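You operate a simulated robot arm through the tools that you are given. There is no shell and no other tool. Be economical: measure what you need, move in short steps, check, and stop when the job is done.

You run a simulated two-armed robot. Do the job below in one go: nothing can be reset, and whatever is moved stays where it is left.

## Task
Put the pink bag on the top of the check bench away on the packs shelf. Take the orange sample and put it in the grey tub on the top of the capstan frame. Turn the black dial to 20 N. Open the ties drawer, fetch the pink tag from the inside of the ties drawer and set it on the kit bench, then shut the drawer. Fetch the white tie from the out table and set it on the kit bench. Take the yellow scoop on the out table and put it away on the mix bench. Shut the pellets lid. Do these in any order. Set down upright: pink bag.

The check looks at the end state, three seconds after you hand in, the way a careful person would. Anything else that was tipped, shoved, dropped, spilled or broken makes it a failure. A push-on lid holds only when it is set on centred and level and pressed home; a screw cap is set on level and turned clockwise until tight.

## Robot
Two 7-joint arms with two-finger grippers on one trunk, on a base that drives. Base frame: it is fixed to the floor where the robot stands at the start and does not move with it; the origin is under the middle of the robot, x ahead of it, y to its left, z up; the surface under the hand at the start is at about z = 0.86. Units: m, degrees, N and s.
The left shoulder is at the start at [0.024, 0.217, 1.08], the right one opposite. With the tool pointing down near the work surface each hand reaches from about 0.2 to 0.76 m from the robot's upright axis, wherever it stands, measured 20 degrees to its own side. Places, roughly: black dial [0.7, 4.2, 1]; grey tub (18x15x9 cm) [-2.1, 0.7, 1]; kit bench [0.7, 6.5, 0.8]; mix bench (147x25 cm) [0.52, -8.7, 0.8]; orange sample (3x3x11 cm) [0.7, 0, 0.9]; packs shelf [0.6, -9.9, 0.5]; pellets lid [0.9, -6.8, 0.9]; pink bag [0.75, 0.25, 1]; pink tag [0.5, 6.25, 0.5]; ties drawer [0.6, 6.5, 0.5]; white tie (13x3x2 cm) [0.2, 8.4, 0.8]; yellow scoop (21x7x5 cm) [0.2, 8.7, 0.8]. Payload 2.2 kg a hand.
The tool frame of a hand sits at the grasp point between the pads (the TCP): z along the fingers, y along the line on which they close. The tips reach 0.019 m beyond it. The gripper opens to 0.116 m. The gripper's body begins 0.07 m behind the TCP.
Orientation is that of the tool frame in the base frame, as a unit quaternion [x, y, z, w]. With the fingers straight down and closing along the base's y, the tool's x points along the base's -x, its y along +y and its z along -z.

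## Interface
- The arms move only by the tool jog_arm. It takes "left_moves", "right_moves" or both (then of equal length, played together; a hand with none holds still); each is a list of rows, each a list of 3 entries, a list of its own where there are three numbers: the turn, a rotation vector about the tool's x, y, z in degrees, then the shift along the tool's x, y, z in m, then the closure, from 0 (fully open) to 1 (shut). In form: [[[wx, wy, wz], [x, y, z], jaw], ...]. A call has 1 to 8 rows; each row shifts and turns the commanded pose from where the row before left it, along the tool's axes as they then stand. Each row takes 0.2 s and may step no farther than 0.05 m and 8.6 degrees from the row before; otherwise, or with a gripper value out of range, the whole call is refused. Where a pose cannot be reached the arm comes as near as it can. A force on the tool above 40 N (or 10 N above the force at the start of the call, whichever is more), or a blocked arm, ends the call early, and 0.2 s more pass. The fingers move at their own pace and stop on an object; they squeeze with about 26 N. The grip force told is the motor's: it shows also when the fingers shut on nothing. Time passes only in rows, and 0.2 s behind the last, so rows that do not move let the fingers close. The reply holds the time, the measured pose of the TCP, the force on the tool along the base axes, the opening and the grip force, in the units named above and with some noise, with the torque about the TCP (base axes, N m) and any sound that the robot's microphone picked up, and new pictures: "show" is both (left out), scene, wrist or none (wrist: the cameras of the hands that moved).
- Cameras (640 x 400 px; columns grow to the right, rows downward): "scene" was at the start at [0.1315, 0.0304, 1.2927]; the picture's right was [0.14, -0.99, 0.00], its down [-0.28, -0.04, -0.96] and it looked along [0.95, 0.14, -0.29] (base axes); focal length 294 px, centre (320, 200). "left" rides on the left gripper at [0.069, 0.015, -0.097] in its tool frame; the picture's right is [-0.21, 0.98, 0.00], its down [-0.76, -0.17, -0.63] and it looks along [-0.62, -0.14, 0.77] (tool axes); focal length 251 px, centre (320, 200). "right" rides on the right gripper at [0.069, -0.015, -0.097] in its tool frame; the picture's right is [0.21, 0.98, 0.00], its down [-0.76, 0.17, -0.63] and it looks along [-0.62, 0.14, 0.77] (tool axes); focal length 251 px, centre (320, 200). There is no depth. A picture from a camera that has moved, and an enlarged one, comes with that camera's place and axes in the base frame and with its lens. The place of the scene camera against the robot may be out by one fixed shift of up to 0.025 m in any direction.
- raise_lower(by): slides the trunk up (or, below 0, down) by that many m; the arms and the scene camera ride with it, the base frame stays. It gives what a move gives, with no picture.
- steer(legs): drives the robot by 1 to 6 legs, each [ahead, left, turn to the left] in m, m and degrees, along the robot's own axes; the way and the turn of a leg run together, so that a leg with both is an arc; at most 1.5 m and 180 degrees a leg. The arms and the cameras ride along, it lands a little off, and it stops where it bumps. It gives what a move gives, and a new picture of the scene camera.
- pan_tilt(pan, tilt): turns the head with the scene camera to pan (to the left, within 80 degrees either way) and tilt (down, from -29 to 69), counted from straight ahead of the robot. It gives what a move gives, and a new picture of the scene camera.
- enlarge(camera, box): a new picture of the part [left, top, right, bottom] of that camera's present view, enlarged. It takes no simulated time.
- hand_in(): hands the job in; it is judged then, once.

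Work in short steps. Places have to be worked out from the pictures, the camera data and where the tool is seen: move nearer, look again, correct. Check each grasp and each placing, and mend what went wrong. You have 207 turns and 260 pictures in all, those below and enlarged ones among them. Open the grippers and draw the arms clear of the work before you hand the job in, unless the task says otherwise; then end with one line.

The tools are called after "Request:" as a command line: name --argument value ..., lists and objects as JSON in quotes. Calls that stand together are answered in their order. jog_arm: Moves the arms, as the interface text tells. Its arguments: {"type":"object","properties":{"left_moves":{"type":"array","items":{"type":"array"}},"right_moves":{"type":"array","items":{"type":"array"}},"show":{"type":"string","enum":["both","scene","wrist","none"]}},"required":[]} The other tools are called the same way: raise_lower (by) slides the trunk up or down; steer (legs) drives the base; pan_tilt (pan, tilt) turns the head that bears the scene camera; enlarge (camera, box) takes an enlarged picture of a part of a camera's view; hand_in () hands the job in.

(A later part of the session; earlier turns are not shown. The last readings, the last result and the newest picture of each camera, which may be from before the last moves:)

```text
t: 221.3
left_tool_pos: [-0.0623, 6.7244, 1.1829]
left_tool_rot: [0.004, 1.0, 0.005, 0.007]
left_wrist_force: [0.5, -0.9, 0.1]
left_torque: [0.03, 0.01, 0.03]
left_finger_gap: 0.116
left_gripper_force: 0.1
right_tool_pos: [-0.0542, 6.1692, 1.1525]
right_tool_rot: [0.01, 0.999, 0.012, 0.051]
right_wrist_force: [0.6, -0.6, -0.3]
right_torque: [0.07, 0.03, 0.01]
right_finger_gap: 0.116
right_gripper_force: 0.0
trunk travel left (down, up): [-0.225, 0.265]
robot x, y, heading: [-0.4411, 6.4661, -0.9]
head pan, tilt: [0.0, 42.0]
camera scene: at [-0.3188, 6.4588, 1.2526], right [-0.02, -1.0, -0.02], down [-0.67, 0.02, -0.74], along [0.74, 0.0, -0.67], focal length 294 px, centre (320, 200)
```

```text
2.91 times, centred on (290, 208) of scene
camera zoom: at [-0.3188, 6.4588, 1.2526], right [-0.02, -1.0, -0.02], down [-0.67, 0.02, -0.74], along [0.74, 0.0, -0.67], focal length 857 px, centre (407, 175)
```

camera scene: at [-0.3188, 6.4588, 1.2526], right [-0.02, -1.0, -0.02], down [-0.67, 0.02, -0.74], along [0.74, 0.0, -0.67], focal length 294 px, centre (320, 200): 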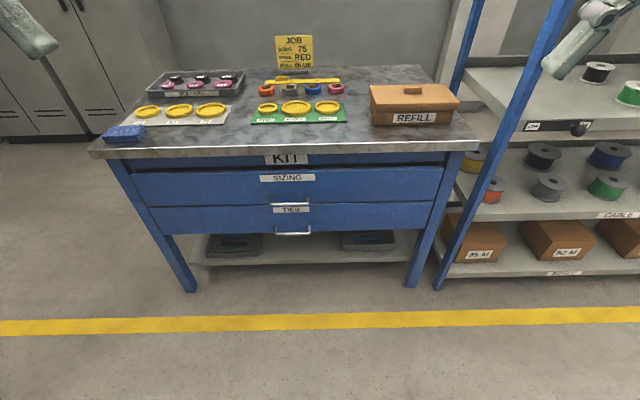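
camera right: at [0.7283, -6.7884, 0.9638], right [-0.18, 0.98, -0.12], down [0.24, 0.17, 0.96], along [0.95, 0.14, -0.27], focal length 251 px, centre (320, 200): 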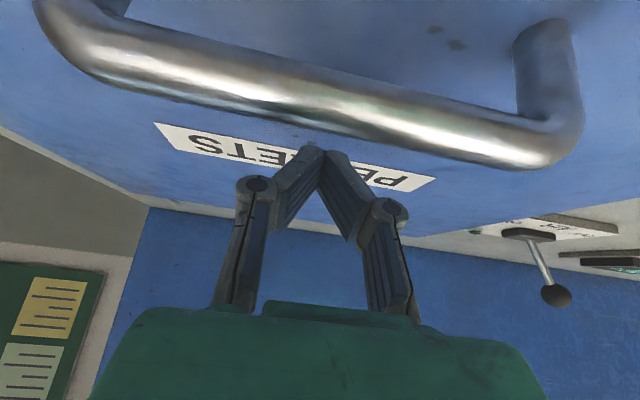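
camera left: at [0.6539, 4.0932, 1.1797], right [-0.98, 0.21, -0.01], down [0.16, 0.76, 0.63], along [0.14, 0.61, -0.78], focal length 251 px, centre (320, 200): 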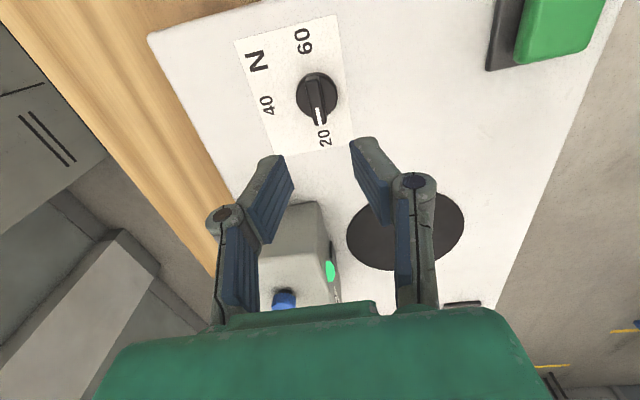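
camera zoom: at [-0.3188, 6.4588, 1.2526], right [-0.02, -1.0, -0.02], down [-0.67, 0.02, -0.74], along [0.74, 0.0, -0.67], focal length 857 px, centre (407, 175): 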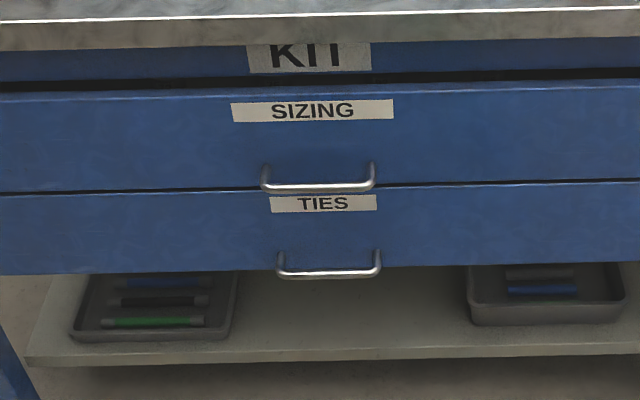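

The TIES handle bar is at roughly (0.35, 6.53, 0.49). I'll position the robot and lower the trunk, then set the left hand pitched forward and rolled to grip the bar.

Request:
steer --legs '[[0.0, -0.13, 0.9]]'

Request:
raise_lower --by -0.2

Request:
jog_arm --left_moves '[[[0, -8, 0], [0, 0, 0], 0.3], [[0, -8, 0], [0, 0, 0], 0.3], [[0, -8, 0], [0, 0, 0], 0.3], [[0, -8, 0], [0, 0, 0], 0.3], [[0, -8, 0], [0, 0, 0], 0.3], [[0, -8, 0], [0, 0, 0], 0.3], [[0, -8, 0], [0, 0, 0], 0.3], [[0, 0, 0], [0, 0, 0], 0.3]]' --show "none"

Request:
jog_arm --left_moves '[[[0, 0, -8.5], [0, 0, 0], 0.3], [[0, 0, -8.5], [0, 0, 0], 0.3], [[0, 0, -8.5], [0, 0, 0], 0.3], [[0, 0, -8.5], [0, 0, 0], 0.3], [[0, 0, -8.5], [0, 0, 0], 0.3], [[0, 0, -8.5], [0, 0, 0], 0.3], [[0, 0, -8.5], [0, 0, 0], 0.3], [[0, 0, -8.5], [0, 0, 0], 0.3]]' --show "scene"

```text
t: 222.6
left_tool_pos: [-0.0611, 6.702, 1.1593]
left_tool_rot: [-0.005, 0.999, -0.034, 0.004]
left_wrist_force: [2.1, 1.3, 0.2]
left_torque: [-0.19, 0.13, -0.01]
left_finger_gap: 0.116
left_gripper_force: 0.2
right_tool_pos: [-0.0459, 6.1455, 1.1676]
right_tool_rot: [0.002, 0.998, -0.027, 0.05]
right_wrist_force: [0.7, 1.7, 0.5]
right_torque: [-0.17, 0.06, 0.02]
right_finger_gap: 0.1158
right_gripper_force: 0.0
trunk travel left (down, up): [-0.225, 0.265]
robot x, y, heading: [-0.4367, 6.358, 0.1]
head pan, tilt: [0.0, 42.0]
camera scene: at [-0.3136, 6.4374, 1.2501], right [0.0, -1.0, 0.05], down [-0.67, -0.04, -0.74], along [0.74, -0.03, -0.67], focal length 294 px, centre (320, 200)
```

scene: 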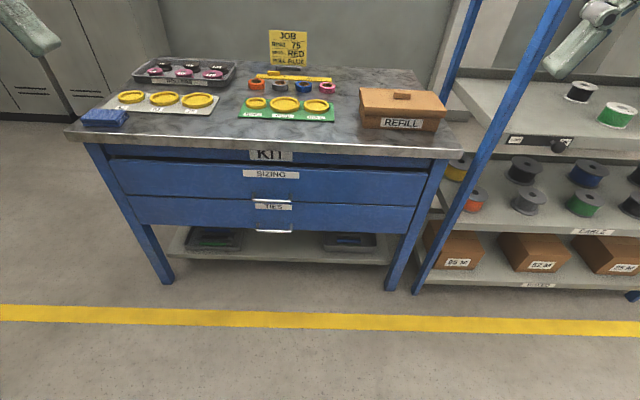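

```text
t: 224.8
left_tool_pos: [-0.0666, 6.6162, 0.9842]
left_tool_rot: [-0.005, 1.0, 0.003, 0.006]
left_wrist_force: [0.3, 0.1, -0.4]
left_torque: [0.06, -0.04, -0.03]
left_finger_gap: 0.1159
left_gripper_force: 0.1
right_tool_pos: [-0.0523, 6.0619, 0.9529]
right_tool_rot: [0.003, 0.999, 0.01, 0.053]
right_wrist_force: [0.0, -0.1, -1.5]
right_torque: [0.04, 0.0, 0.02]
right_finger_gap: 0.1159
right_gripper_force: 0.0
trunk travel left (down, up): [-0.025, 0.465]
robot x, y, heading: [-0.4407, 6.3503, 0.1]
head pan, tilt: [0.0, 42.0]
```

```text
t: 226.8
left_tool_pos: [-0.0692, 6.6597, 0.9767]
left_tool_rot: [-0.012, 0.88, -0.01, 0.474]
left_wrist_force: [-0.1, -0.3, 0.3]
left_torque: [0.01, 0.01, 0.03]
left_finger_gap: 0.0815
left_gripper_force: 0.0
right_tool_pos: [-0.0528, 6.1056, 0.9611]
right_tool_rot: [0.0, 0.999, -0.007, 0.053]
right_wrist_force: [-0.1, 1.0, -0.1]
right_torque: [0.01, -0.01, -0.01]
right_finger_gap: 0.1159
right_gripper_force: 0.0
trunk travel left (down, up): [-0.025, 0.465]
robot x, y, heading: [-0.4385, 6.3678, -0.0]
head pan, tilt: [0.0, 42.0]
stopped in row 8 (left hand): the arm was blocked; the commanded pose is now the measured one
```

```text
t: 228.6
left_tool_pos: [-0.0674, 6.6338, 0.9842]
left_tool_rot: [-0.499, 0.726, -0.265, 0.393]
left_wrist_force: [-0.7, -0.7, 0.5]
left_torque: [0.07, 0.04, 0.12]
left_finger_gap: 0.0812
left_gripper_force: 0.1
right_tool_pos: [-0.0535, 6.0785, 0.9566]
right_tool_rot: [0.001, 0.999, 0.005, 0.054]
right_wrist_force: [0.0, -1.7, -0.6]
right_torque: [0.1, 0.03, 0.01]
right_finger_gap: 0.1161
right_gripper_force: 0.1
trunk travel left (down, up): [-0.025, 0.465]
robot x, y, heading: [-0.4398, 6.3631, 0.2]
head pan, tilt: [0.0, 42.0]
camera scene: at [-0.3197, 6.3596, 1.0525], right [0.0, -1.0, -0.02], down [-0.67, 0.02, -0.74], along [0.74, 0.01, -0.67], focal length 294 px, centre (320, 200)
```

scene: 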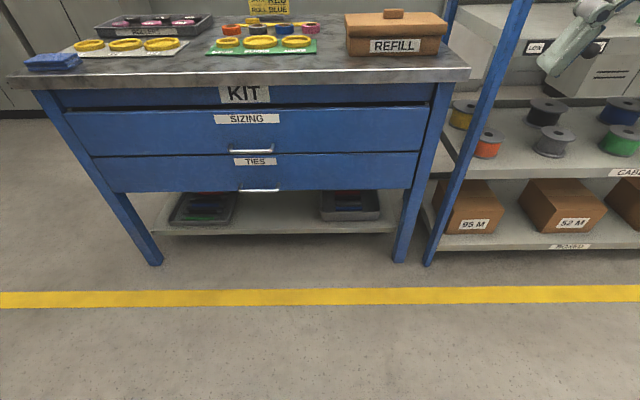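

Now I'll finish the roll and move the left hand toward the bar.

Request:
jog_arm --left_moves '[[[0, 0, -7.3], [0, 0, 0], 0.3], [[0, 0, -7.3], [0, 0, 0], 0.3], [[0, 0, -7.3], [0, 0, 0], 0.3], [[0, 0, 0], [0.009, 0.0165, 0.045], 0.3], [[0, 0, 0], [0.009, 0.0165, 0.045], 0.3], [[0, 0, 0], [0.009, 0.0165, 0.045], 0.3], [[0, 0, 0], [0.009, 0.0165, 0.045], 0.3], [[0, 0, 0], [0.009, 0.0165, 0.045], 0.3]]' --show "none"

Request:
jog_arm --left_moves '[[[0, 0, 0], [0.009, 0.0165, 0.045], 0.3], [[0, 0, 0], [0.009, 0.0165, 0.045], 0.3], [[0, 0, 0], [0.009, 0.0165, 0.045], 0.3], [[0, 0, 0], [0.009, 0.0165, 0.045], 0.3], [[0, 0, 0], [0, 0, 0], 0.3]]' --show "both"

```text
t: 230.4
left_tool_pos: [0.0826, 6.6191, 0.789]
left_tool_rot: [0.632, -0.613, 0.343, -0.328]
left_wrist_force: [0.9, 1.2, -0.1]
left_torque: [-0.05, -0.03, -0.09]
left_finger_gap: 0.0813
left_gripper_force: 0.1
left hand out of reach, approached as far as the arm can: row 4
right_tool_pos: [-0.0519, 6.1123, 0.9642]
right_tool_rot: [0.0, 0.999, -0.009, 0.053]
right_wrist_force: [0.3, 0.6, 1.0]
right_torque: [-0.05, -0.02, 0.01]
right_finger_gap: 0.116
right_gripper_force: 0.1
trunk travel left (down, up): [-0.025, 0.465]
robot x, y, heading: [-0.4415, 6.3697, -0.1]
head pan, tilt: [0.0, 42.0]
```

```text
t: 231.6
left_tool_pos: [0.198, 6.562, 0.6413]
left_tool_rot: [0.628, -0.617, 0.339, -0.332]
left_wrist_force: [-0.4, -0.5, 0.0]
left_torque: [0.04, 0.04, 0.06]
left_finger_gap: 0.0813
left_gripper_force: 0.1
right_tool_pos: [-0.0541, 6.0906, 0.9571]
right_tool_rot: [0.001, 0.999, -0.001, 0.054]
right_wrist_force: [0.3, -0.7, 0.6]
right_torque: [0.06, 0.0, 0.0]
right_finger_gap: 0.1163
right_gripper_force: 0.0
trunk travel left (down, up): [-0.025, 0.465]
robot x, y, heading: [-0.4395, 6.3642, -0.1]
head pan, tilt: [0.0, 42.0]
camera scene: at [-0.3184, 6.3743, 1.0526], right [0.0, -1.0, -0.01], down [-0.67, 0.01, -0.74], along [0.74, 0.0, -0.67], focal length 294 px, centre (320, 200)
camera left: at [0.1089, 6.4939, 0.6817], right [-0.54, 0.2, -0.82], down [-0.44, 0.76, 0.47], along [0.72, 0.62, -0.32], focal length 251 px, centre (320, 200)
```

scene: 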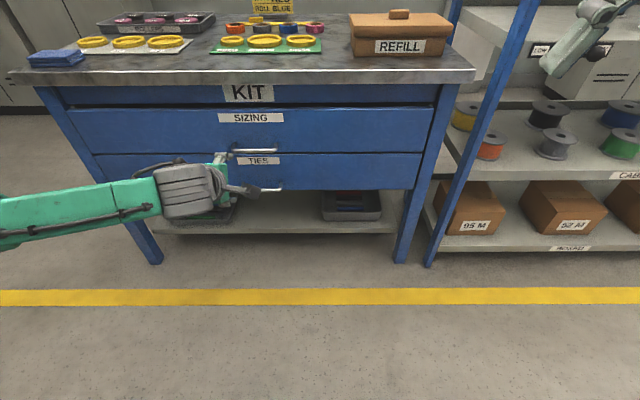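
left: 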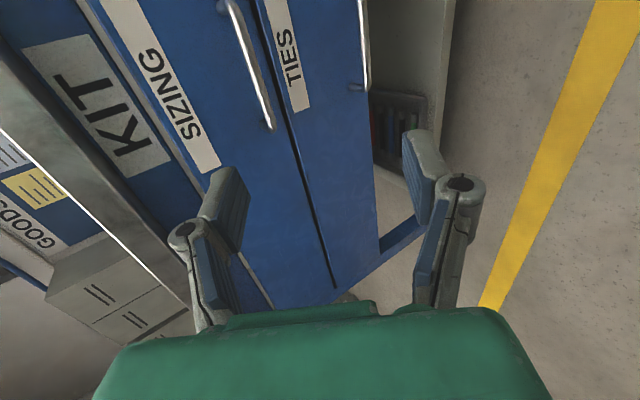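

The bar is at about (0.37–0.38, 6.53, 0.46). I'll close in, stopping short of it, and look again.

Request:
jog_arm --left_moves '[[[0, 0, 0], [0.008, 0.013, 0.038], 0.3], [[0, 0, 0], [0.008, 0.013, 0.038], 0.3], [[0, 0, 0], [0.008, 0.013, 0.038], 0.3], [[0, 0, 0], [0.008, 0.013, 0.038], 0.3], [[0, 0, 0], [0, 0, 0], 0.3]]' --show "both"

```text
t: 232.8
left_tool_pos: [0.3111, 6.5427, 0.5302]
left_tool_rot: [0.632, -0.617, 0.338, -0.325]
left_wrist_force: [0.3, -0.3, -0.1]
left_torque: [-0.01, -0.04, -0.03]
left_finger_gap: 0.0814
left_gripper_force: 0.1
left hand out of reach, approached as far as the arm can: row 2, 3, 4
right_tool_pos: [-0.0526, 6.1051, 0.9607]
right_tool_rot: [0.001, 0.999, -0.007, 0.054]
right_wrist_force: [-0.5, 0.0, 1.0]
right_torque: [-0.05, 0.04, -0.03]
right_finger_gap: 0.116
right_gripper_force: 0.1
trunk travel left (down, up): [-0.025, 0.465]
robot x, y, heading: [-0.4395, 6.3672, -0.1]
head pan, tilt: [0.0, 42.0]
camera scene: at [-0.3179, 6.3874, 1.0526], right [0.0, -1.0, 0.0], down [-0.67, 0.0, -0.74], along [0.74, 0.0, -0.67], focal length 294 px, centre (320, 200)
camera left: at [0.2232, 6.4739, 0.5735], right [-0.55, 0.19, -0.81], down [-0.44, 0.76, 0.47], along [0.71, 0.62, -0.34], focal length 251 px, centre (320, 200)
```

scene: 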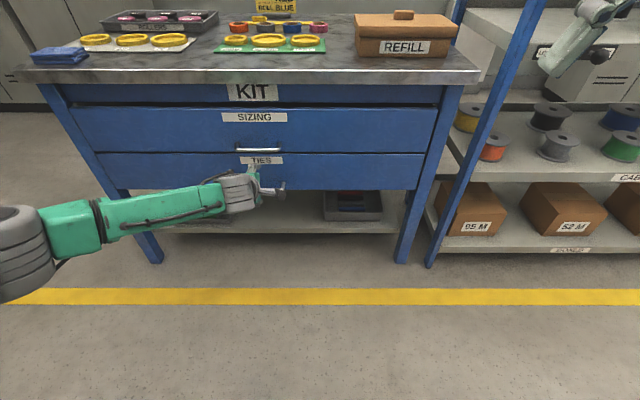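
left: 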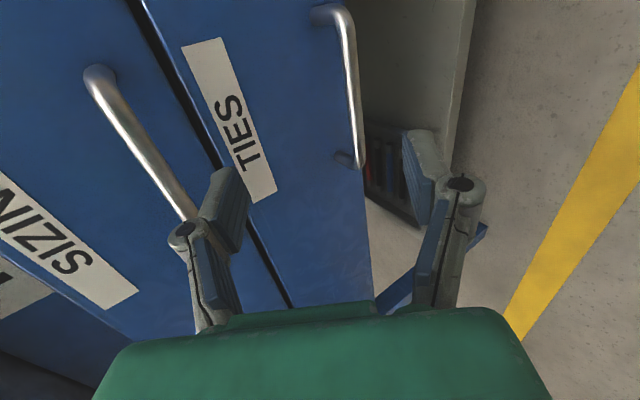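

Now it's resolved well: the bar centre is at (0.385, 6.544, 0.45). The arm is at its limit, so I'll retract slightly and drive 8 cm closer.

Request:
jog_arm --left_moves '[[[0, 0, 0], [0, 0, -0.035], 0.3], [[0, 0, 0], [0, 0, -0.035], 0.3], [[0, 0, 0], [0, 0, 0], 0.3]]' --show "none"

Request:
steer --legs '[[0.09, 0, 0]]'

```text
t: 233.6
left_tool_pos: [0.2608, 6.5415, 0.5778]
left_tool_rot: [0.631, -0.618, 0.338, -0.326]
left_wrist_force: [0.6, 0.6, -0.8]
left_torque: [0.01, 0.02, -0.03]
left_finger_gap: 0.0812
left_gripper_force: 0.0
left hand out of reach, approached as far as the arm can: row 1
right_tool_pos: [-0.0523, 6.1025, 0.9612]
right_tool_rot: [0.001, 0.999, -0.005, 0.054]
right_wrist_force: [-0.4, -0.9, 0.3]
right_torque: [-0.04, 0.0, -0.01]
right_finger_gap: 0.1159
right_gripper_force: 0.0
trunk travel left (down, up): [-0.025, 0.465]
robot x, y, heading: [-0.4401, 6.3689, -0.0]
head pan, tilt: [0.0, 42.0]
```

```text
t: 234.7
left_tool_pos: [0.3529, 6.5386, 0.5769]
left_tool_rot: [0.631, -0.618, 0.337, -0.326]
left_wrist_force: [0.5, 0.8, -0.7]
left_torque: [0.02, -0.06, -0.01]
left_finger_gap: 0.0812
left_gripper_force: 0.1
right_tool_pos: [0.0409, 6.0986, 0.9603]
right_tool_rot: [0.0, 0.999, -0.004, 0.054]
right_wrist_force: [0.1, -0.8, 0.7]
right_torque: [-0.02, 0.02, 0.02]
right_finger_gap: 0.1161
right_gripper_force: 0.0
trunk travel left (down, up): [-0.025, 0.465]
robot x, y, heading: [-0.3523, 6.3646, -0.3]
head pan, tilt: [0.0, 42.0]
camera scene: at [-0.2252, 6.3814, 1.0524], right [0.0, -1.0, 0.0], down [-0.67, 0.0, -0.74], along [0.74, 0.0, -0.67], focal length 294 px, centre (320, 200)
```

scene: 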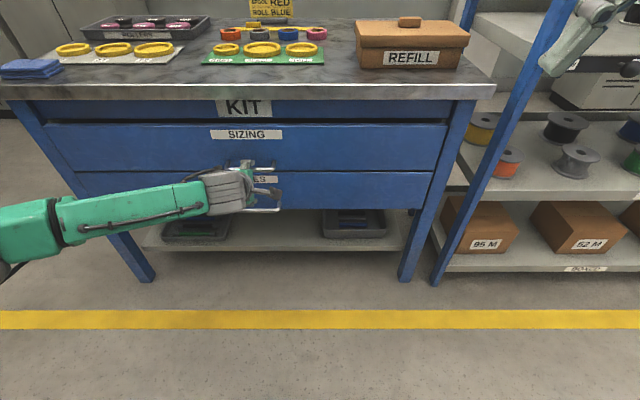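

I'll shift down in the hand's closing direction to line up, then advance with the jaws straddling the bar.

Request:
jog_arm --left_moves '[[[0, 0, 0], [0, 0.04, 0], 0.3], [[0, 0, 0], [0, 0.04, 0], 0.3], [[0, 0, 0], [0, 0.002, 0.025], 0.35], [[0, 0, 0], [0, 0.002, 0.025], 0.4], [[0, 0, 0], [0, 0, 0], 0.4]]' --show "both"

```text
t: 235.3
left_tool_pos: [0.3457, 6.5406, 0.5704]
left_tool_rot: [0.628, -0.623, 0.339, -0.322]
left_wrist_force: [-14.5, 3.1, 21.4]
left_torque: [0.02, -1.23, 0.38]
left_finger_gap: 0.0905
left_gripper_force: 9.7
left hand out of reach, approached as far as the arm can: row 1, 2, 3
right_tool_pos: [0.0337, 6.0991, 0.9595]
right_tool_rot: [0.0, 0.999, -0.003, 0.053]
right_wrist_force: [0.3, -0.5, 0.0]
right_torque: [-0.01, 0.05, 0.0]
right_finger_gap: 0.1162
right_gripper_force: 0.0
trunk travel left (down, up): [-0.025, 0.465]
robot x, y, heading: [-0.3496, 6.3683, -0.1]
head pan, tilt: [0.0, 42.0]
stopped in row 3 (left hand): the force on the tool passed its limit at 52 N (the readings are from after the stop); the commanded pose is now the measured one
camera scene: at [-0.2302, 6.3811, 1.0533], right [0.0, -1.0, 0.0], down [-0.67, 0.0, -0.74], along [0.74, 0.0, -0.67], focal length 294 px, centre (320, 200)
camera left: at [0.2567, 6.4735, 0.6123], right [-0.55, 0.2, -0.81], down [-0.42, 0.77, 0.47], along [0.72, 0.61, -0.34], focal length 251 px, centre (320, 200)
```

scene: 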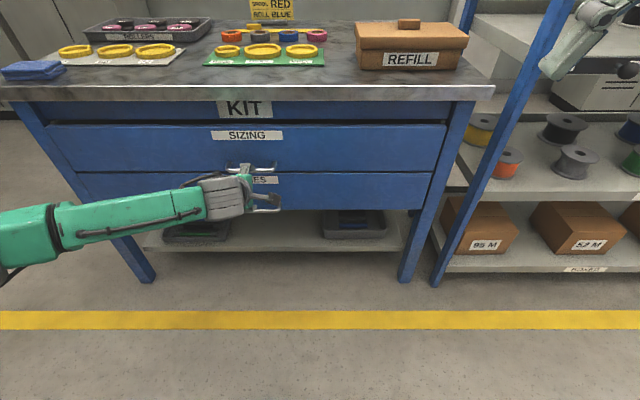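
left: 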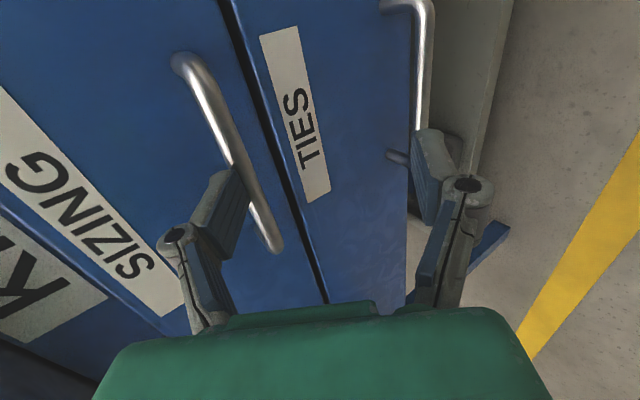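

The upper finger caught on the SIZING handle. I'll back out by reversing: slightly up, then straight back along the fingers.

Request:
jog_arm --left_moves '[[[0, 0, 0], [0, -0.012, 0], 0.3], [[0, 0, 0], [0, 0, -0.025], 0.3], [[0, 0, 0], [0, 0, -0.03], 0.3], [[0, 0, 0], [0, 0, -0.03], 0.3], [[0, 0, 0], [0, 0, 0], 0.3]]' --show "wrist"

```text
t: 236.6
left_tool_pos: [0.2824, 6.5464, 0.6206]
left_tool_rot: [0.63, -0.624, 0.335, -0.319]
left_wrist_force: [0.2, -0.8, -0.1]
left_torque: [0.02, 0.02, 0.02]
left_finger_gap: 0.0811
left_gripper_force: 0.0
right_tool_pos: [0.0366, 6.0995, 0.9576]
right_tool_rot: [0.001, 0.999, -0.004, 0.049]
right_wrist_force: [0.5, -0.3, 0.7]
right_torque: [-0.01, -0.02, 0.06]
right_finger_gap: 0.116
right_gripper_force: 0.2
trunk travel left (down, up): [-0.025, 0.465]
robot x, y, heading: [-0.3484, 6.3711, -0.1]
head pan, tilt: [0.0, 42.0]
camera left: at [0.1943, 6.4771, 0.6648], right [-0.56, 0.2, -0.81], down [-0.42, 0.77, 0.48], along [0.72, 0.61, -0.35], focal length 251 px, centre (320, 200)
```

left: 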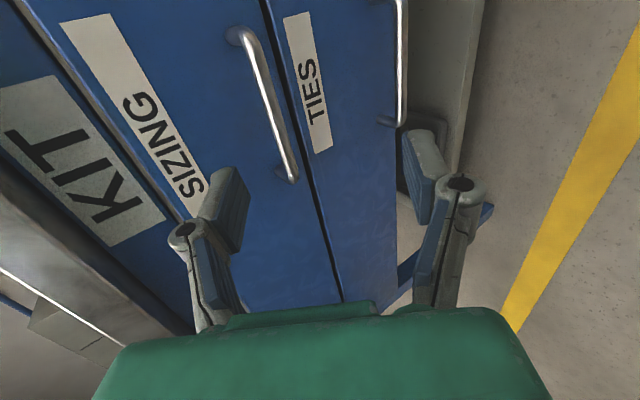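

Free again. I'll narrow the jaws, drop below the SIZING handle level and check whether the arm follows.

Request:
jog_arm --left_moves '[[[0, 0, 0], [0, 0.035, 0], 0.5], [[0, 0, 0], [0, 0.035, 0], 0.55], [[0, 0, 0], [0, 0.035, 0], 0.55], [[0, 0, 0], [0, 0, 0], 0.55]]' --show "none"

```text
t: 237.6
left_tool_pos: [0.2593, 6.554, 0.5951]
left_tool_rot: [0.632, -0.631, 0.327, -0.309]
left_wrist_force: [0.1, -0.2, 0.4]
left_torque: [0.02, -0.02, -0.02]
left_finger_gap: 0.0522
left_gripper_force: 0.1
left hand out of reach, approached as far as the arm can: row 1, 2, 3
right_tool_pos: [0.0373, 6.1005, 0.9564]
right_tool_rot: [0.001, 0.999, -0.004, 0.05]
right_wrist_force: [-0.1, 0.3, 0.9]
right_torque: [-0.02, -0.02, 0.03]
right_finger_gap: 0.116
right_gripper_force: 0.0
trunk travel left (down, up): [-0.025, 0.465]
robot x, y, heading: [-0.3508, 6.3686, -0.2]
head pan, tilt: [0.0, 42.0]
```

A joint limit blocks that path. I'll try pitching the fingers down a bit more, to about 40° forward, and then moving down.

Request:
jog_arm --left_moves '[[[-8, 0, 0], [0, 0, -0.01], 0.55], [[-8, 0, 0], [0, 0, -0.01], 0.55], [[0, 0, 0], [0, 0.03, 0], 0.55], [[0, 0, 0], [0, 0.03, 0], 0.55], [[0, 0, 0], [0, 0, 0], 0.55]]' --show "none"

```text
t: 238.8
left_tool_pos: [0.1983, 6.5546, 0.571]
left_tool_rot: [0.668, -0.665, 0.245, -0.227]
left_wrist_force: [0.1, -0.5, 0.8]
left_torque: [0.03, 0.03, 0.02]
left_finger_gap: 0.0524
left_gripper_force: 0.0
right_tool_pos: [0.0361, 6.1008, 0.9585]
right_tool_rot: [0.0, 0.999, -0.005, 0.05]
right_wrist_force: [-0.6, -0.3, 0.6]
right_torque: [0.01, 0.0, 0.0]
right_finger_gap: 0.1157
right_gripper_force: 0.1
trunk travel left (down, up): [-0.025, 0.465]
robot x, y, heading: [-0.3448, 6.3664, -0.2]
head pan, tilt: [0.0, 42.0]
```

That worked. I'll go to a pre-grasp point 10 cm from the bar along the approach line and look.

Request:
jog_arm --left_moves '[[[0, 0, 0], [0.0035, -0.0235, 0.0367], 0.5], [[0, 0, 0], [0.0035, -0.0235, 0.0367], 0.5], [[0, 0, 0], [0.0035, -0.0235, 0.0367], 0.5], [[0, 0, 0], [0, 0, 0], 0.5]]' --show "wrist"

```text
t: 239.8
left_tool_pos: [0.3241, 6.5426, 0.5312]
left_tool_rot: [0.668, -0.665, 0.245, -0.229]
left_wrist_force: [0.2, 0.2, 0.6]
left_torque: [0.0, 0.0, -0.01]
left_finger_gap: 0.0582
left_gripper_force: 0.1
right_tool_pos: [0.0355, 6.0997, 0.958]
right_tool_rot: [0.0, 0.999, -0.005, 0.049]
right_wrist_force: [0.6, -0.7, -0.2]
right_torque: [-0.01, 0.0, -0.02]
right_finger_gap: 0.1161
right_gripper_force: 0.1
trunk travel left (down, up): [-0.025, 0.465]
robot x, y, heading: [-0.3431, 6.3656, -0.2]
head pan, tilt: [0.0, 42.0]
camera left: at [0.2505, 6.4759, 0.5972], right [-0.76, 0.2, -0.62], down [-0.27, 0.77, 0.58], along [0.6, 0.6, -0.53], focal length 251 px, centre (320, 200)
```

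left: 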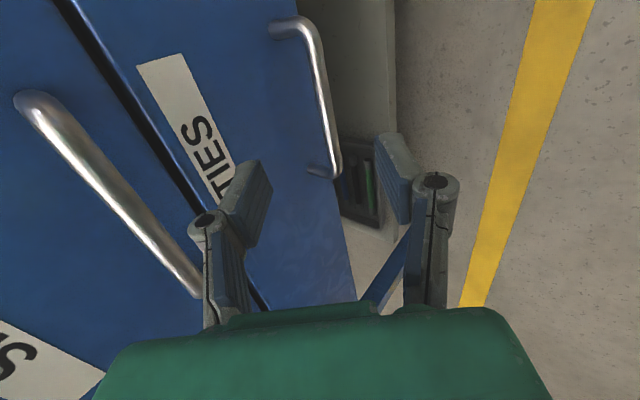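

The bar is confirmed at about (0.39, 6.544, 0.445) with the face at x≈0.416. I'll advance about 9 cm with the jaws narrowed, then close.

Request:
jog_arm --left_moves '[[[0, 0, 0], [0, 0.002, 0.03], 0.72], [[0, 0, 0], [0, 0, 0.03], 0.74], [[0, 0, 0], [0, 0, 0.03], 0.74], [[0, 0, 0], [0, 0, 0], 0.74]]' --show "wrist"

```text
t: 240.8
left_tool_pos: [0.3759, 6.5402, 0.4602]
left_tool_rot: [0.668, -0.665, 0.245, -0.227]
left_wrist_force: [-0.6, 1.1, 0.4]
left_torque: [-0.01, 0.0, -0.01]
left_finger_gap: 0.03
left_gripper_force: 0.0
right_tool_pos: [0.0362, 6.0992, 0.9573]
right_tool_rot: [0.001, 0.999, -0.005, 0.049]
right_wrist_force: [-0.2, 0.9, 0.1]
right_torque: [0.02, -0.01, 0.0]
right_finger_gap: 0.1162
right_gripper_force: 0.0
trunk travel left (down, up): [-0.025, 0.465]
robot x, y, heading: [-0.3487, 6.3683, 0.1]
head pan, tilt: [0.0, 42.0]
camera left: at [0.3037, 6.4725, 0.5258], right [-0.76, 0.2, -0.62], down [-0.27, 0.77, 0.58], along [0.6, 0.6, -0.53], focal length 251 px, centre (320, 200)
```

left: 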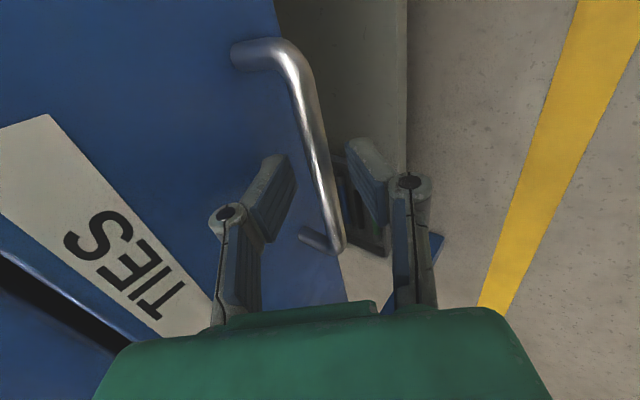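

The bar runs between the fingers. Closing now.

Request:
jog_arm --left_moves '[[[0, 0, 0], [0, 0, 0.006], 0.74], [[0, 0, 0], [0, 0, 0], 1], [[0, 0, 0], [0, 0, 0], 1]]' --show "wrist"

```text
t: 241.6
left_tool_pos: [0.3809, 6.5403, 0.4528]
left_tool_rot: [0.667, -0.666, 0.244, -0.228]
left_wrist_force: [0.4, 0.6, -2.4]
left_torque: [0.67, -0.02, -0.77]
left_finger_gap: 0.0089
left_gripper_force: 36.0
right_tool_pos: [0.0374, 6.1006, 0.9568]
right_tool_rot: [0.002, 0.999, -0.004, 0.049]
right_wrist_force: [-0.2, 0.8, 0.2]
right_torque: [0.02, 0.0, 0.01]
right_finger_gap: 0.1158
right_gripper_force: 0.1
trunk travel left (down, up): [-0.025, 0.465]
robot x, y, heading: [-0.3496, 6.3646, -0.0]
head pan, tilt: [0.0, 42.0]
camera left: at [0.3082, 6.4727, 0.5202], right [-0.76, 0.2, -0.62], down [-0.27, 0.77, 0.58], along [0.6, 0.6, -0.53], focal length 251 px, centre (320, 200)
```

left: 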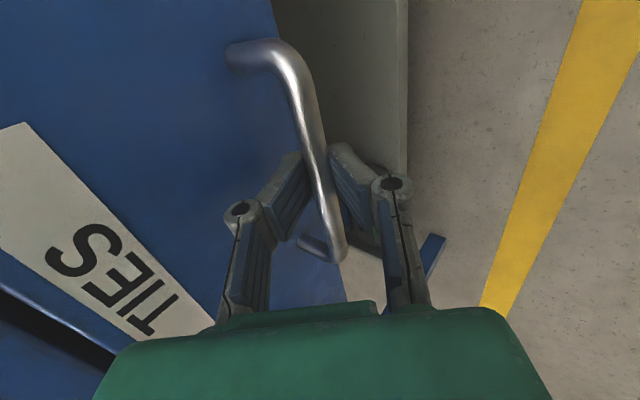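

The handle is gripped. I'll pull the drawer toward the robot.

Request:
jog_arm --left_moves '[[[0, 0, 0], [0, 0.0155, -0.0126], 1], [[0, 0, 0], [0, 0.0155, -0.0126], 1], [[0, 0, 0], [0, 0.0155, -0.0126], 1], [[0, 0, 0], [0, 0.0155, -0.0126], 1], [[0, 0, 0], [0, 0.0155, -0.0126], 1], [[0, 0, 0], [0, 0.0155, -0.0126], 1]]' --show "scene"

```text
t: 242.9
left_tool_pos: [0.2617, 6.5406, 0.4531]
left_tool_rot: [0.667, -0.665, 0.245, -0.228]
left_wrist_force: [-0.9, -0.9, -3.8]
left_torque: [0.4, -0.04, -0.74]
left_finger_gap: 0.0085
left_gripper_force: 36.7
right_tool_pos: [0.0359, 6.0988, 0.9578]
right_tool_rot: [0.001, 0.999, -0.005, 0.05]
right_wrist_force: [0.3, 0.7, 0.6]
right_torque: [0.02, 0.0, 0.02]
right_finger_gap: 0.1163
right_gripper_force: 0.1
trunk travel left (down, up): [-0.025, 0.465]
robot x, y, heading: [-0.3498, 6.3627, -0.1]
head pan, tilt: [0.0, 42.0]
camera scene: at [-0.2261, 6.3817, 1.0525], right [0.0, -1.0, 0.0], down [-0.67, 0.0, -0.74], along [0.74, 0.0, -0.67], focal length 294 px, centre (320, 200)
```

scene: 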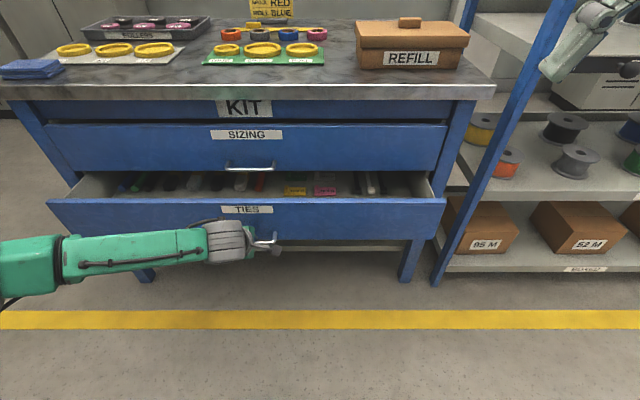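

The drawer opens smoothly, and the pink and yellow tags are visible at the right. I'll pull farther.

Request:
jog_arm --left_moves '[[[0, 0, 0], [0, 0.0155, -0.0126], 1], [[0, 0, 0], [0, 0.0155, -0.0126], 1], [[0, 0, 0], [0, 0.0155, -0.0126], 1], [[0, 0, 0], [0, 0.0155, -0.0126], 1], [[0, 0, 0], [0, 0.0155, -0.0126], 1], [[0, 0, 0], [0, 0.0155, -0.0126], 1], [[0, 0, 0], [0, 0.0155, -0.0126], 1]]' --show "scene"

```text
t: 244.3
left_tool_pos: [0.1548, 6.5416, 0.4535]
left_tool_rot: [-0.668, 0.672, -0.235, 0.218]
left_wrist_force: [-0.5, -8.6, -21.3]
left_torque: [1.01, 0.05, 0.1]
left_finger_gap: 0.0084
left_gripper_force: 36.5
left hand out of reach, approached as far as the arm can: row 5, 6
right_tool_pos: [0.0321, 6.099, 0.9526]
right_tool_rot: [0.001, 0.999, -0.004, 0.045]
right_wrist_force: [-0.5, 0.4, 0.1]
right_torque: [0.0, -0.02, 0.0]
right_finger_gap: 0.1158
right_gripper_force: 0.0
trunk travel left (down, up): [-0.025, 0.465]
robot x, y, heading: [-0.3469, 6.3655, -0.3]
head pan, tilt: [0.0, 42.0]
stopped in row 6 (left hand): the force on the tool passed its limit at 47 N (the readings are from after the stop); the commanded pose is now the measured one
camera scene: at [-0.2259, 6.3814, 1.0523], right [0.0, -1.0, 0.0], down [-0.67, 0.0, -0.74], along [0.74, 0.0, -0.67], focal length 294 px, centre (320, 200)
```

scene: 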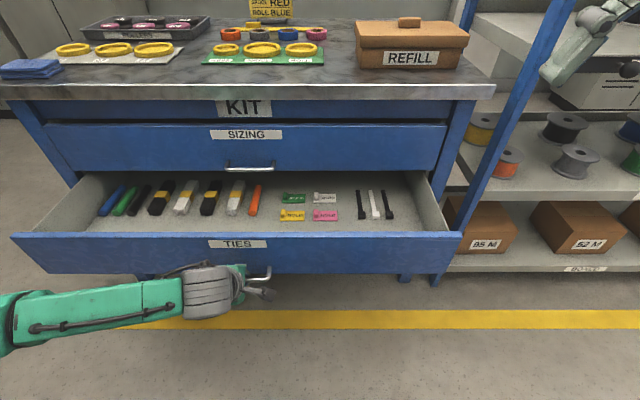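

The drawer is 23 cm open and the arm is at its fold limit. With the handle still held, I'll drive back about 10 cm to open it further.

Request:
steer --legs '[[-0.1, 0, 0]]'

```text
t: 245.5
left_tool_pos: [0.0604, 6.5421, 0.4556]
left_tool_rot: [-0.667, 0.671, -0.237, 0.22]
left_wrist_force: [16.3, -2.8, -17.9]
left_torque: [-0.22, 0.01, -0.8]
left_finger_gap: 0.01
left_gripper_force: 37.4
right_tool_pos: [-0.0626, 6.1004, 0.9505]
right_tool_rot: [0.001, 0.999, -0.004, 0.039]
right_wrist_force: [0.4, -0.3, -0.6]
right_torque: [0.01, 0.01, 0.0]
right_finger_gap: 0.1159
right_gripper_force: 0.1
trunk travel left (down, up): [-0.025, 0.465]
robot x, y, heading: [-0.4417, 6.3641, 0.2]
head pan, tilt: [0.0, 42.0]
stopped in leg 1: the force on the tool passed its limit at 59 N (the readings are from after the stop); the commanded pose is now the measured one
camera scene: at [-0.3172, 6.382, 1.0522], right [0.0, -1.0, 0.0], down [-0.67, 0.0, -0.74], along [0.74, 0.0, -0.67], focal length 294 px, centre (320, 200)
```

scene: 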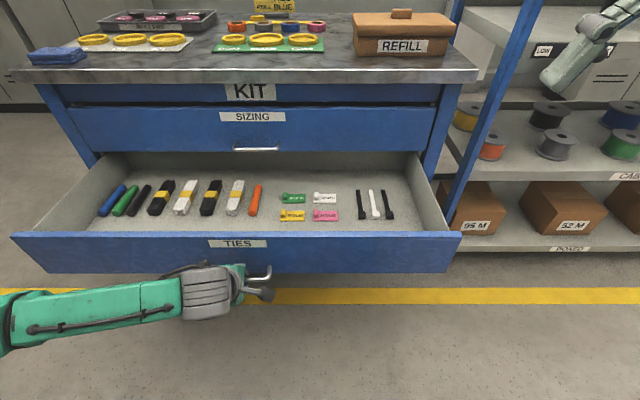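

The drawer is at its end stop. I'll release the handle and draw the left hand back and up, clear of it.

Request:
jog_arm --left_moves '[[[0, 0, 0], [0, 0, 0], 0.7], [[0, 0, 0], [0, 0, 0], 0.6], [[0, 0, 0], [0, 0, -0.03], 0.6], [[0, 0, 0], [0, 0, -0.04], 0.6], [[0, 0, 0], [0, 0, -0.04], 0.6], [[0, 0, 0], [0, -0.03, -0.03], 0.6], [[0, 0, 0], [0, -0.03, -0.03], 0.3], [[0, 0, 0], [0, -0.03, -0.03], 0.3]]' --show "both"

```text
t: 247.3
left_tool_pos: [0.0048, 6.5494, 0.6681]
left_tool_rot: [-0.667, 0.671, -0.237, 0.22]
left_wrist_force: [-0.2, -0.2, 0.2]
left_torque: [0.0, -0.01, -0.02]
left_finger_gap: 0.0813
left_gripper_force: 0.1
right_tool_pos: [-0.0651, 6.1, 0.9519]
right_tool_rot: [0.0, 0.999, -0.005, 0.041]
right_wrist_force: [-0.2, 0.4, -0.8]
right_torque: [0.02, -0.05, 0.02]
right_finger_gap: 0.1161
right_gripper_force: 0.0
trunk travel left (down, up): [-0.025, 0.465]
robot x, y, heading: [-0.4453, 6.3663, -0.1]
head pan, tilt: [0.0, 42.0]
camera scene: at [-0.3202, 6.3817, 1.0527], right [0.0, -1.0, 0.0], down [-0.67, 0.0, -0.74], along [0.74, 0.0, -0.67], focal length 294 px, centre (320, 200)
camera left: at [-0.067, 6.4826, 0.7364], right [-0.77, 0.21, -0.6], down [-0.25, 0.77, 0.59], along [0.59, 0.6, -0.54], focal length 251 px, centre (320, 200)
```

scene: 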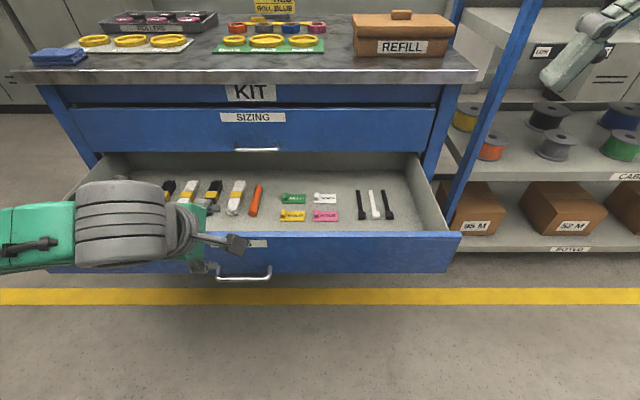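
left: 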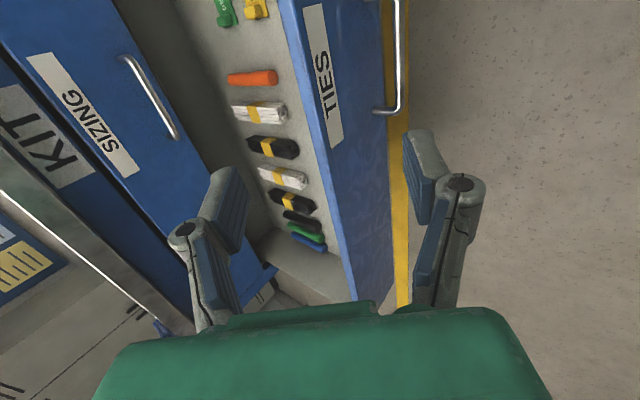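

I'll drive 8 cm forward for the right arm's reach and zoom in on the tags.

Request:
steer --legs '[[0.08, 0, 0]]'

Request:
enlarge --camera "scene" --box '[250, 180, 420, 286]'

```text
t: 248.3
left_tool_pos: [0.0862, 6.55, 0.6671]
left_tool_rot: [-0.668, 0.67, -0.237, 0.221]
left_wrist_force: [-0.5, 0.2, -0.9]
left_torque: [0.01, 0.04, 0.04]
left_finger_gap: 0.0813
left_gripper_force: 0.1
right_tool_pos: [0.0172, 6.1006, 0.9507]
right_tool_rot: [0.001, 0.999, -0.005, 0.042]
right_wrist_force: [0.5, -0.2, -0.8]
right_torque: [0.01, 0.02, -0.02]
right_finger_gap: 0.116
right_gripper_force: 0.0
trunk travel left (down, up): [-0.025, 0.465]
robot x, y, heading: [-0.3595, 6.3637, -0.1]
head pan, tilt: [0.0, 42.0]
camera scene: at [-0.2383, 6.3823, 1.0525], right [0.0, -1.0, 0.0], down [-0.67, 0.0, -0.74], along [0.74, 0.0, -0.67], focal length 294 px, centre (320, 200)
```

scene: 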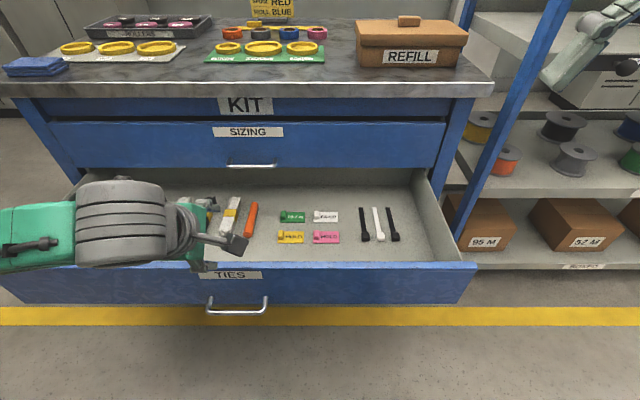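

```text
3.76 times, centred on (335, 233) of scene
camera zoom: at [-0.2383, 6.3823, 1.0525], right [0.0, -1.0, 0.0], down [-0.67, 0.0, -0.74], along [0.74, 0.0, -0.67], focal length 1109 px, centre (264, 76)
```

zoom: 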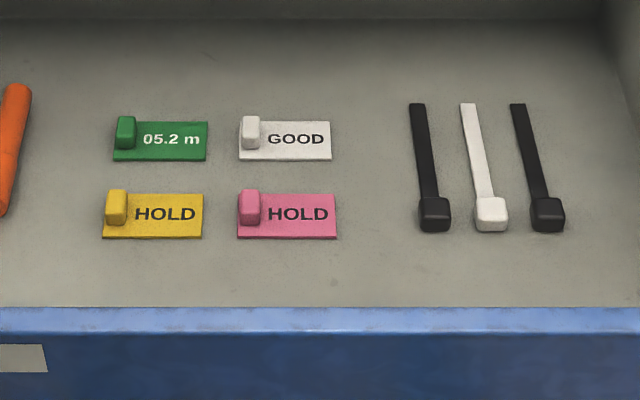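

The pink tag has a raised block at its left end that suits a grip along y. I'll bring the right hand over it and move the left hand aside.

Request:
jog_arm --right_moves '[[[0, 4.5, 0], [-0.028, 0.033, 0.015], 0.3], [[0, 0, 0], [-0.028, 0.033, 0.015], 0.5], [[0, 0, 0], [-0.028, 0.033, 0.015], 0.5], [[0, 0, 0], [-0.028, 0.033, 0.015], 0.5], [[0, 0, 0], [-0.028, 0.033, 0.015], 0.5], [[0, 0, 0], [-0.028, 0.033, 0.02], 0.5], [[0, 0, 0], [-0.028, 0.033, 0.02], 0.5], [[0, 0, 0], [-0.028, 0.033, 0.02], 0.5]]' --left_moves '[[[0, 0, 0], [-0.03, 0, 0], 0.3], [[0, 0, 0], [-0.03, 0, 0], 0.3], [[0, 0, 0], [-0.03, 0, 0], 0.3], [[0, 0, 0], [-0.03, 0, 0], 0.3], [[0, 0, 0], [0, 0, -0.02], 0.3], [[0, 0, 0], [0, 0, -0.02], 0.3], [[0, 0, 0], [0, 0, 0], 0.3], [[0, 0, 0], [0, 0, 0], 0.3]]' --show "both"

```text
t: 250.1
left_tool_pos: [0.0646, 6.6725, 0.6968]
left_tool_rot: [-0.669, 0.669, -0.239, 0.22]
left_wrist_force: [0.5, -0.2, -1.2]
left_torque: [-0.02, 0.01, 0.0]
left_finger_gap: 0.0812
left_gripper_force: 0.0
right_tool_pos: [0.2432, 6.3629, 0.817]
right_tool_rot: [0.001, 1.0, -0.005, 0.003]
right_wrist_force: [1.4, 0.6, -0.4]
right_torque: [0.01, 0.01, 0.02]
right_finger_gap: 0.0581
right_gripper_force: 0.1
trunk travel left (down, up): [-0.025, 0.465]
robot x, y, heading: [-0.36, 6.3665, -0.0]
head pan, tilt: [0.0, 42.0]
camera scene: at [-0.2373, 6.3867, 1.0523], right [0.0, -1.0, 0.0], down [-0.67, 0.0, -0.74], along [0.74, 0.0, -0.67], focal length 294 px, centre (320, 200)
camera right: at [0.1718, 6.3481, 0.9142], right [-0.21, 0.98, -0.01], down [0.75, 0.17, 0.64], along [0.62, 0.13, -0.77], focal length 251 px, centre (320, 200)
camera left: at [-0.0062, 6.6055, 0.7647], right [-0.77, 0.21, -0.6], down [-0.25, 0.77, 0.58], along [0.59, 0.6, -0.54], focal length 251 px, centre (320, 200)
```

scene: 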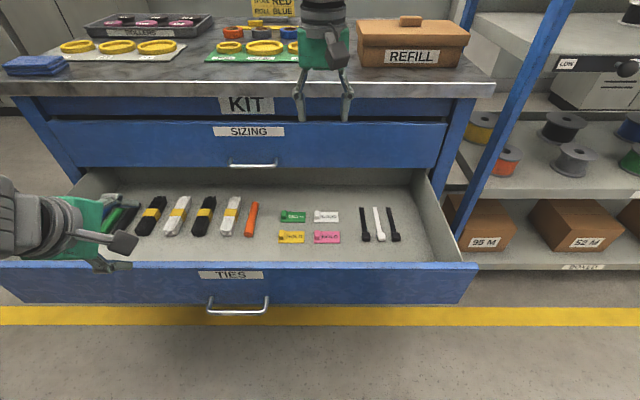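
right: 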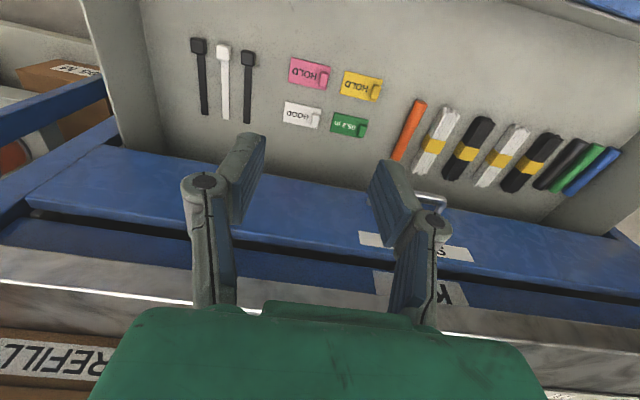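
left: 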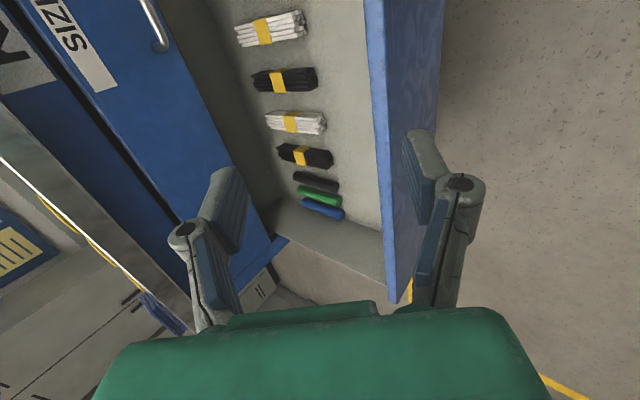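

The tag's block is at about (0.285, 6.372), and the bench edge is at x≈0.41, so there's clearance. I'll lower and look again.

Request:
jog_arm --right_moves '[[[0, 0, 0], [-0.008, 0.002, 0.043], 0.6], [[0, 0, 0], [-0.008, 0.002, 0.043], 0.6], [[0, 0, 0], [-0.008, 0.002, 0.043], 0.6], [[0, 0, 0], [-0.008, 0.002, 0.043], 0.6], [[0, 0, 0], [-0.006, 0.001, 0.043], 0.6], [[0, 0, 0], [0, 0, 0], 0.6]]' --show "wrist"

Request:
enlarge --camera "right" --box '[220, 20, 420, 145]'

```text
t: 251.5
left_tool_pos: [0.0658, 6.6717, 0.699]
left_tool_rot: [-0.668, 0.67, -0.239, 0.22]
left_wrist_force: [-0.6, 0.2, 0.1]
left_torque: [0.01, 0.01, -0.03]
left_finger_gap: 0.0813
left_gripper_force: 0.0
right_tool_pos: [0.2796, 6.3705, 0.603]
right_tool_rot: [-0.001, 1.0, -0.005, 0.003]
right_wrist_force: [0.0, 0.7, -0.9]
right_torque: [-0.02, 0.01, -0.02]
right_finger_gap: 0.0465
right_gripper_force: 0.1
trunk travel left (down, up): [-0.025, 0.465]
robot x, y, heading: [-0.3592, 6.3682, -0.1]
head pan, tilt: [0.0, 42.0]
camera right: at [0.2083, 6.3545, 0.7001], right [-0.21, 0.98, -0.01], down [0.75, 0.17, 0.64], along [0.62, 0.13, -0.77], focal length 251 px, centre (320, 200)
```

right: 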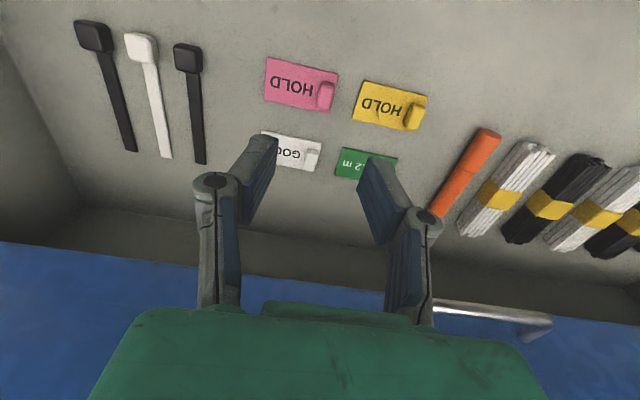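

```text
3.20 times, centred on (320, 82) of right
camera zoom: at [0.2083, 6.3545, 0.7001], right [-0.21, 0.98, -0.01], down [0.75, 0.17, 0.64], along [0.62, 0.13, -0.77], focal length 805 px, centre (320, 576)
```

zoom: 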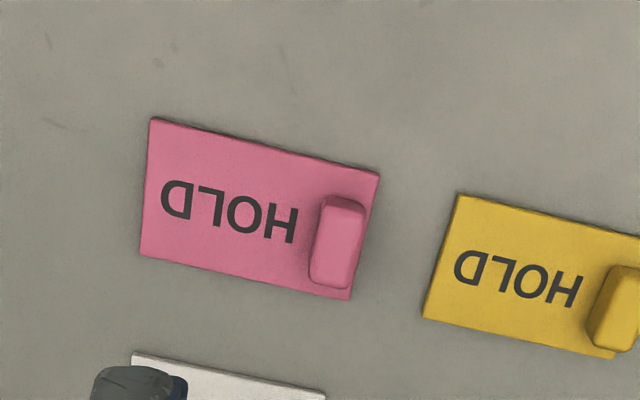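

The block is about 1.3 cm thick in y, at (0.288, 6.3755). I'll lower to z≈0.48 to refine its height.

Request:
jog_arm --right_moves '[[[0, 0, 0], [-0.004, 0.003, 0.04], 0.68], [[0, 0, 0], [-0.004, 0.002, 0.04], 0.68], [[0, 0, 0], [0, 0, 0.04], 0.68], [[0, 0, 0], [0, 0, 0], 0.68]]' --show "wrist"

```text
t: 252.5
left_tool_pos: [0.0653, 6.6711, 0.6986]
left_tool_rot: [-0.668, 0.67, -0.238, 0.22]
left_wrist_force: [-0.4, -0.1, -0.5]
left_torque: [0.0, -0.01, -0.01]
left_finger_gap: 0.0812
left_gripper_force: 0.0
right_tool_pos: [0.2817, 6.3723, 0.5043]
right_tool_rot: [0.0, 1.0, -0.004, 0.002]
right_wrist_force: [-0.1, 0.2, 0.2]
right_torque: [0.01, 0.0, 0.01]
right_finger_gap: 0.037
right_gripper_force: 0.2
right hand out of reach, approached as far as the arm can: row 2, 3
trunk travel left (down, up): [-0.025, 0.465]
robot x, y, heading: [-0.3578, 6.3655, 0.0]
head pan, tilt: [0.0, 42.0]
camera right: at [0.209, 6.3563, 0.6018], right [-0.21, 0.98, -0.01], down [0.75, 0.17, 0.63], along [0.62, 0.13, -0.77], focal length 251 px, centre (320, 200)
```

right: 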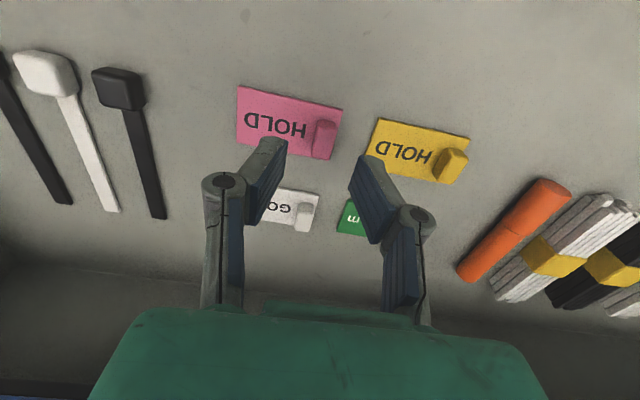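

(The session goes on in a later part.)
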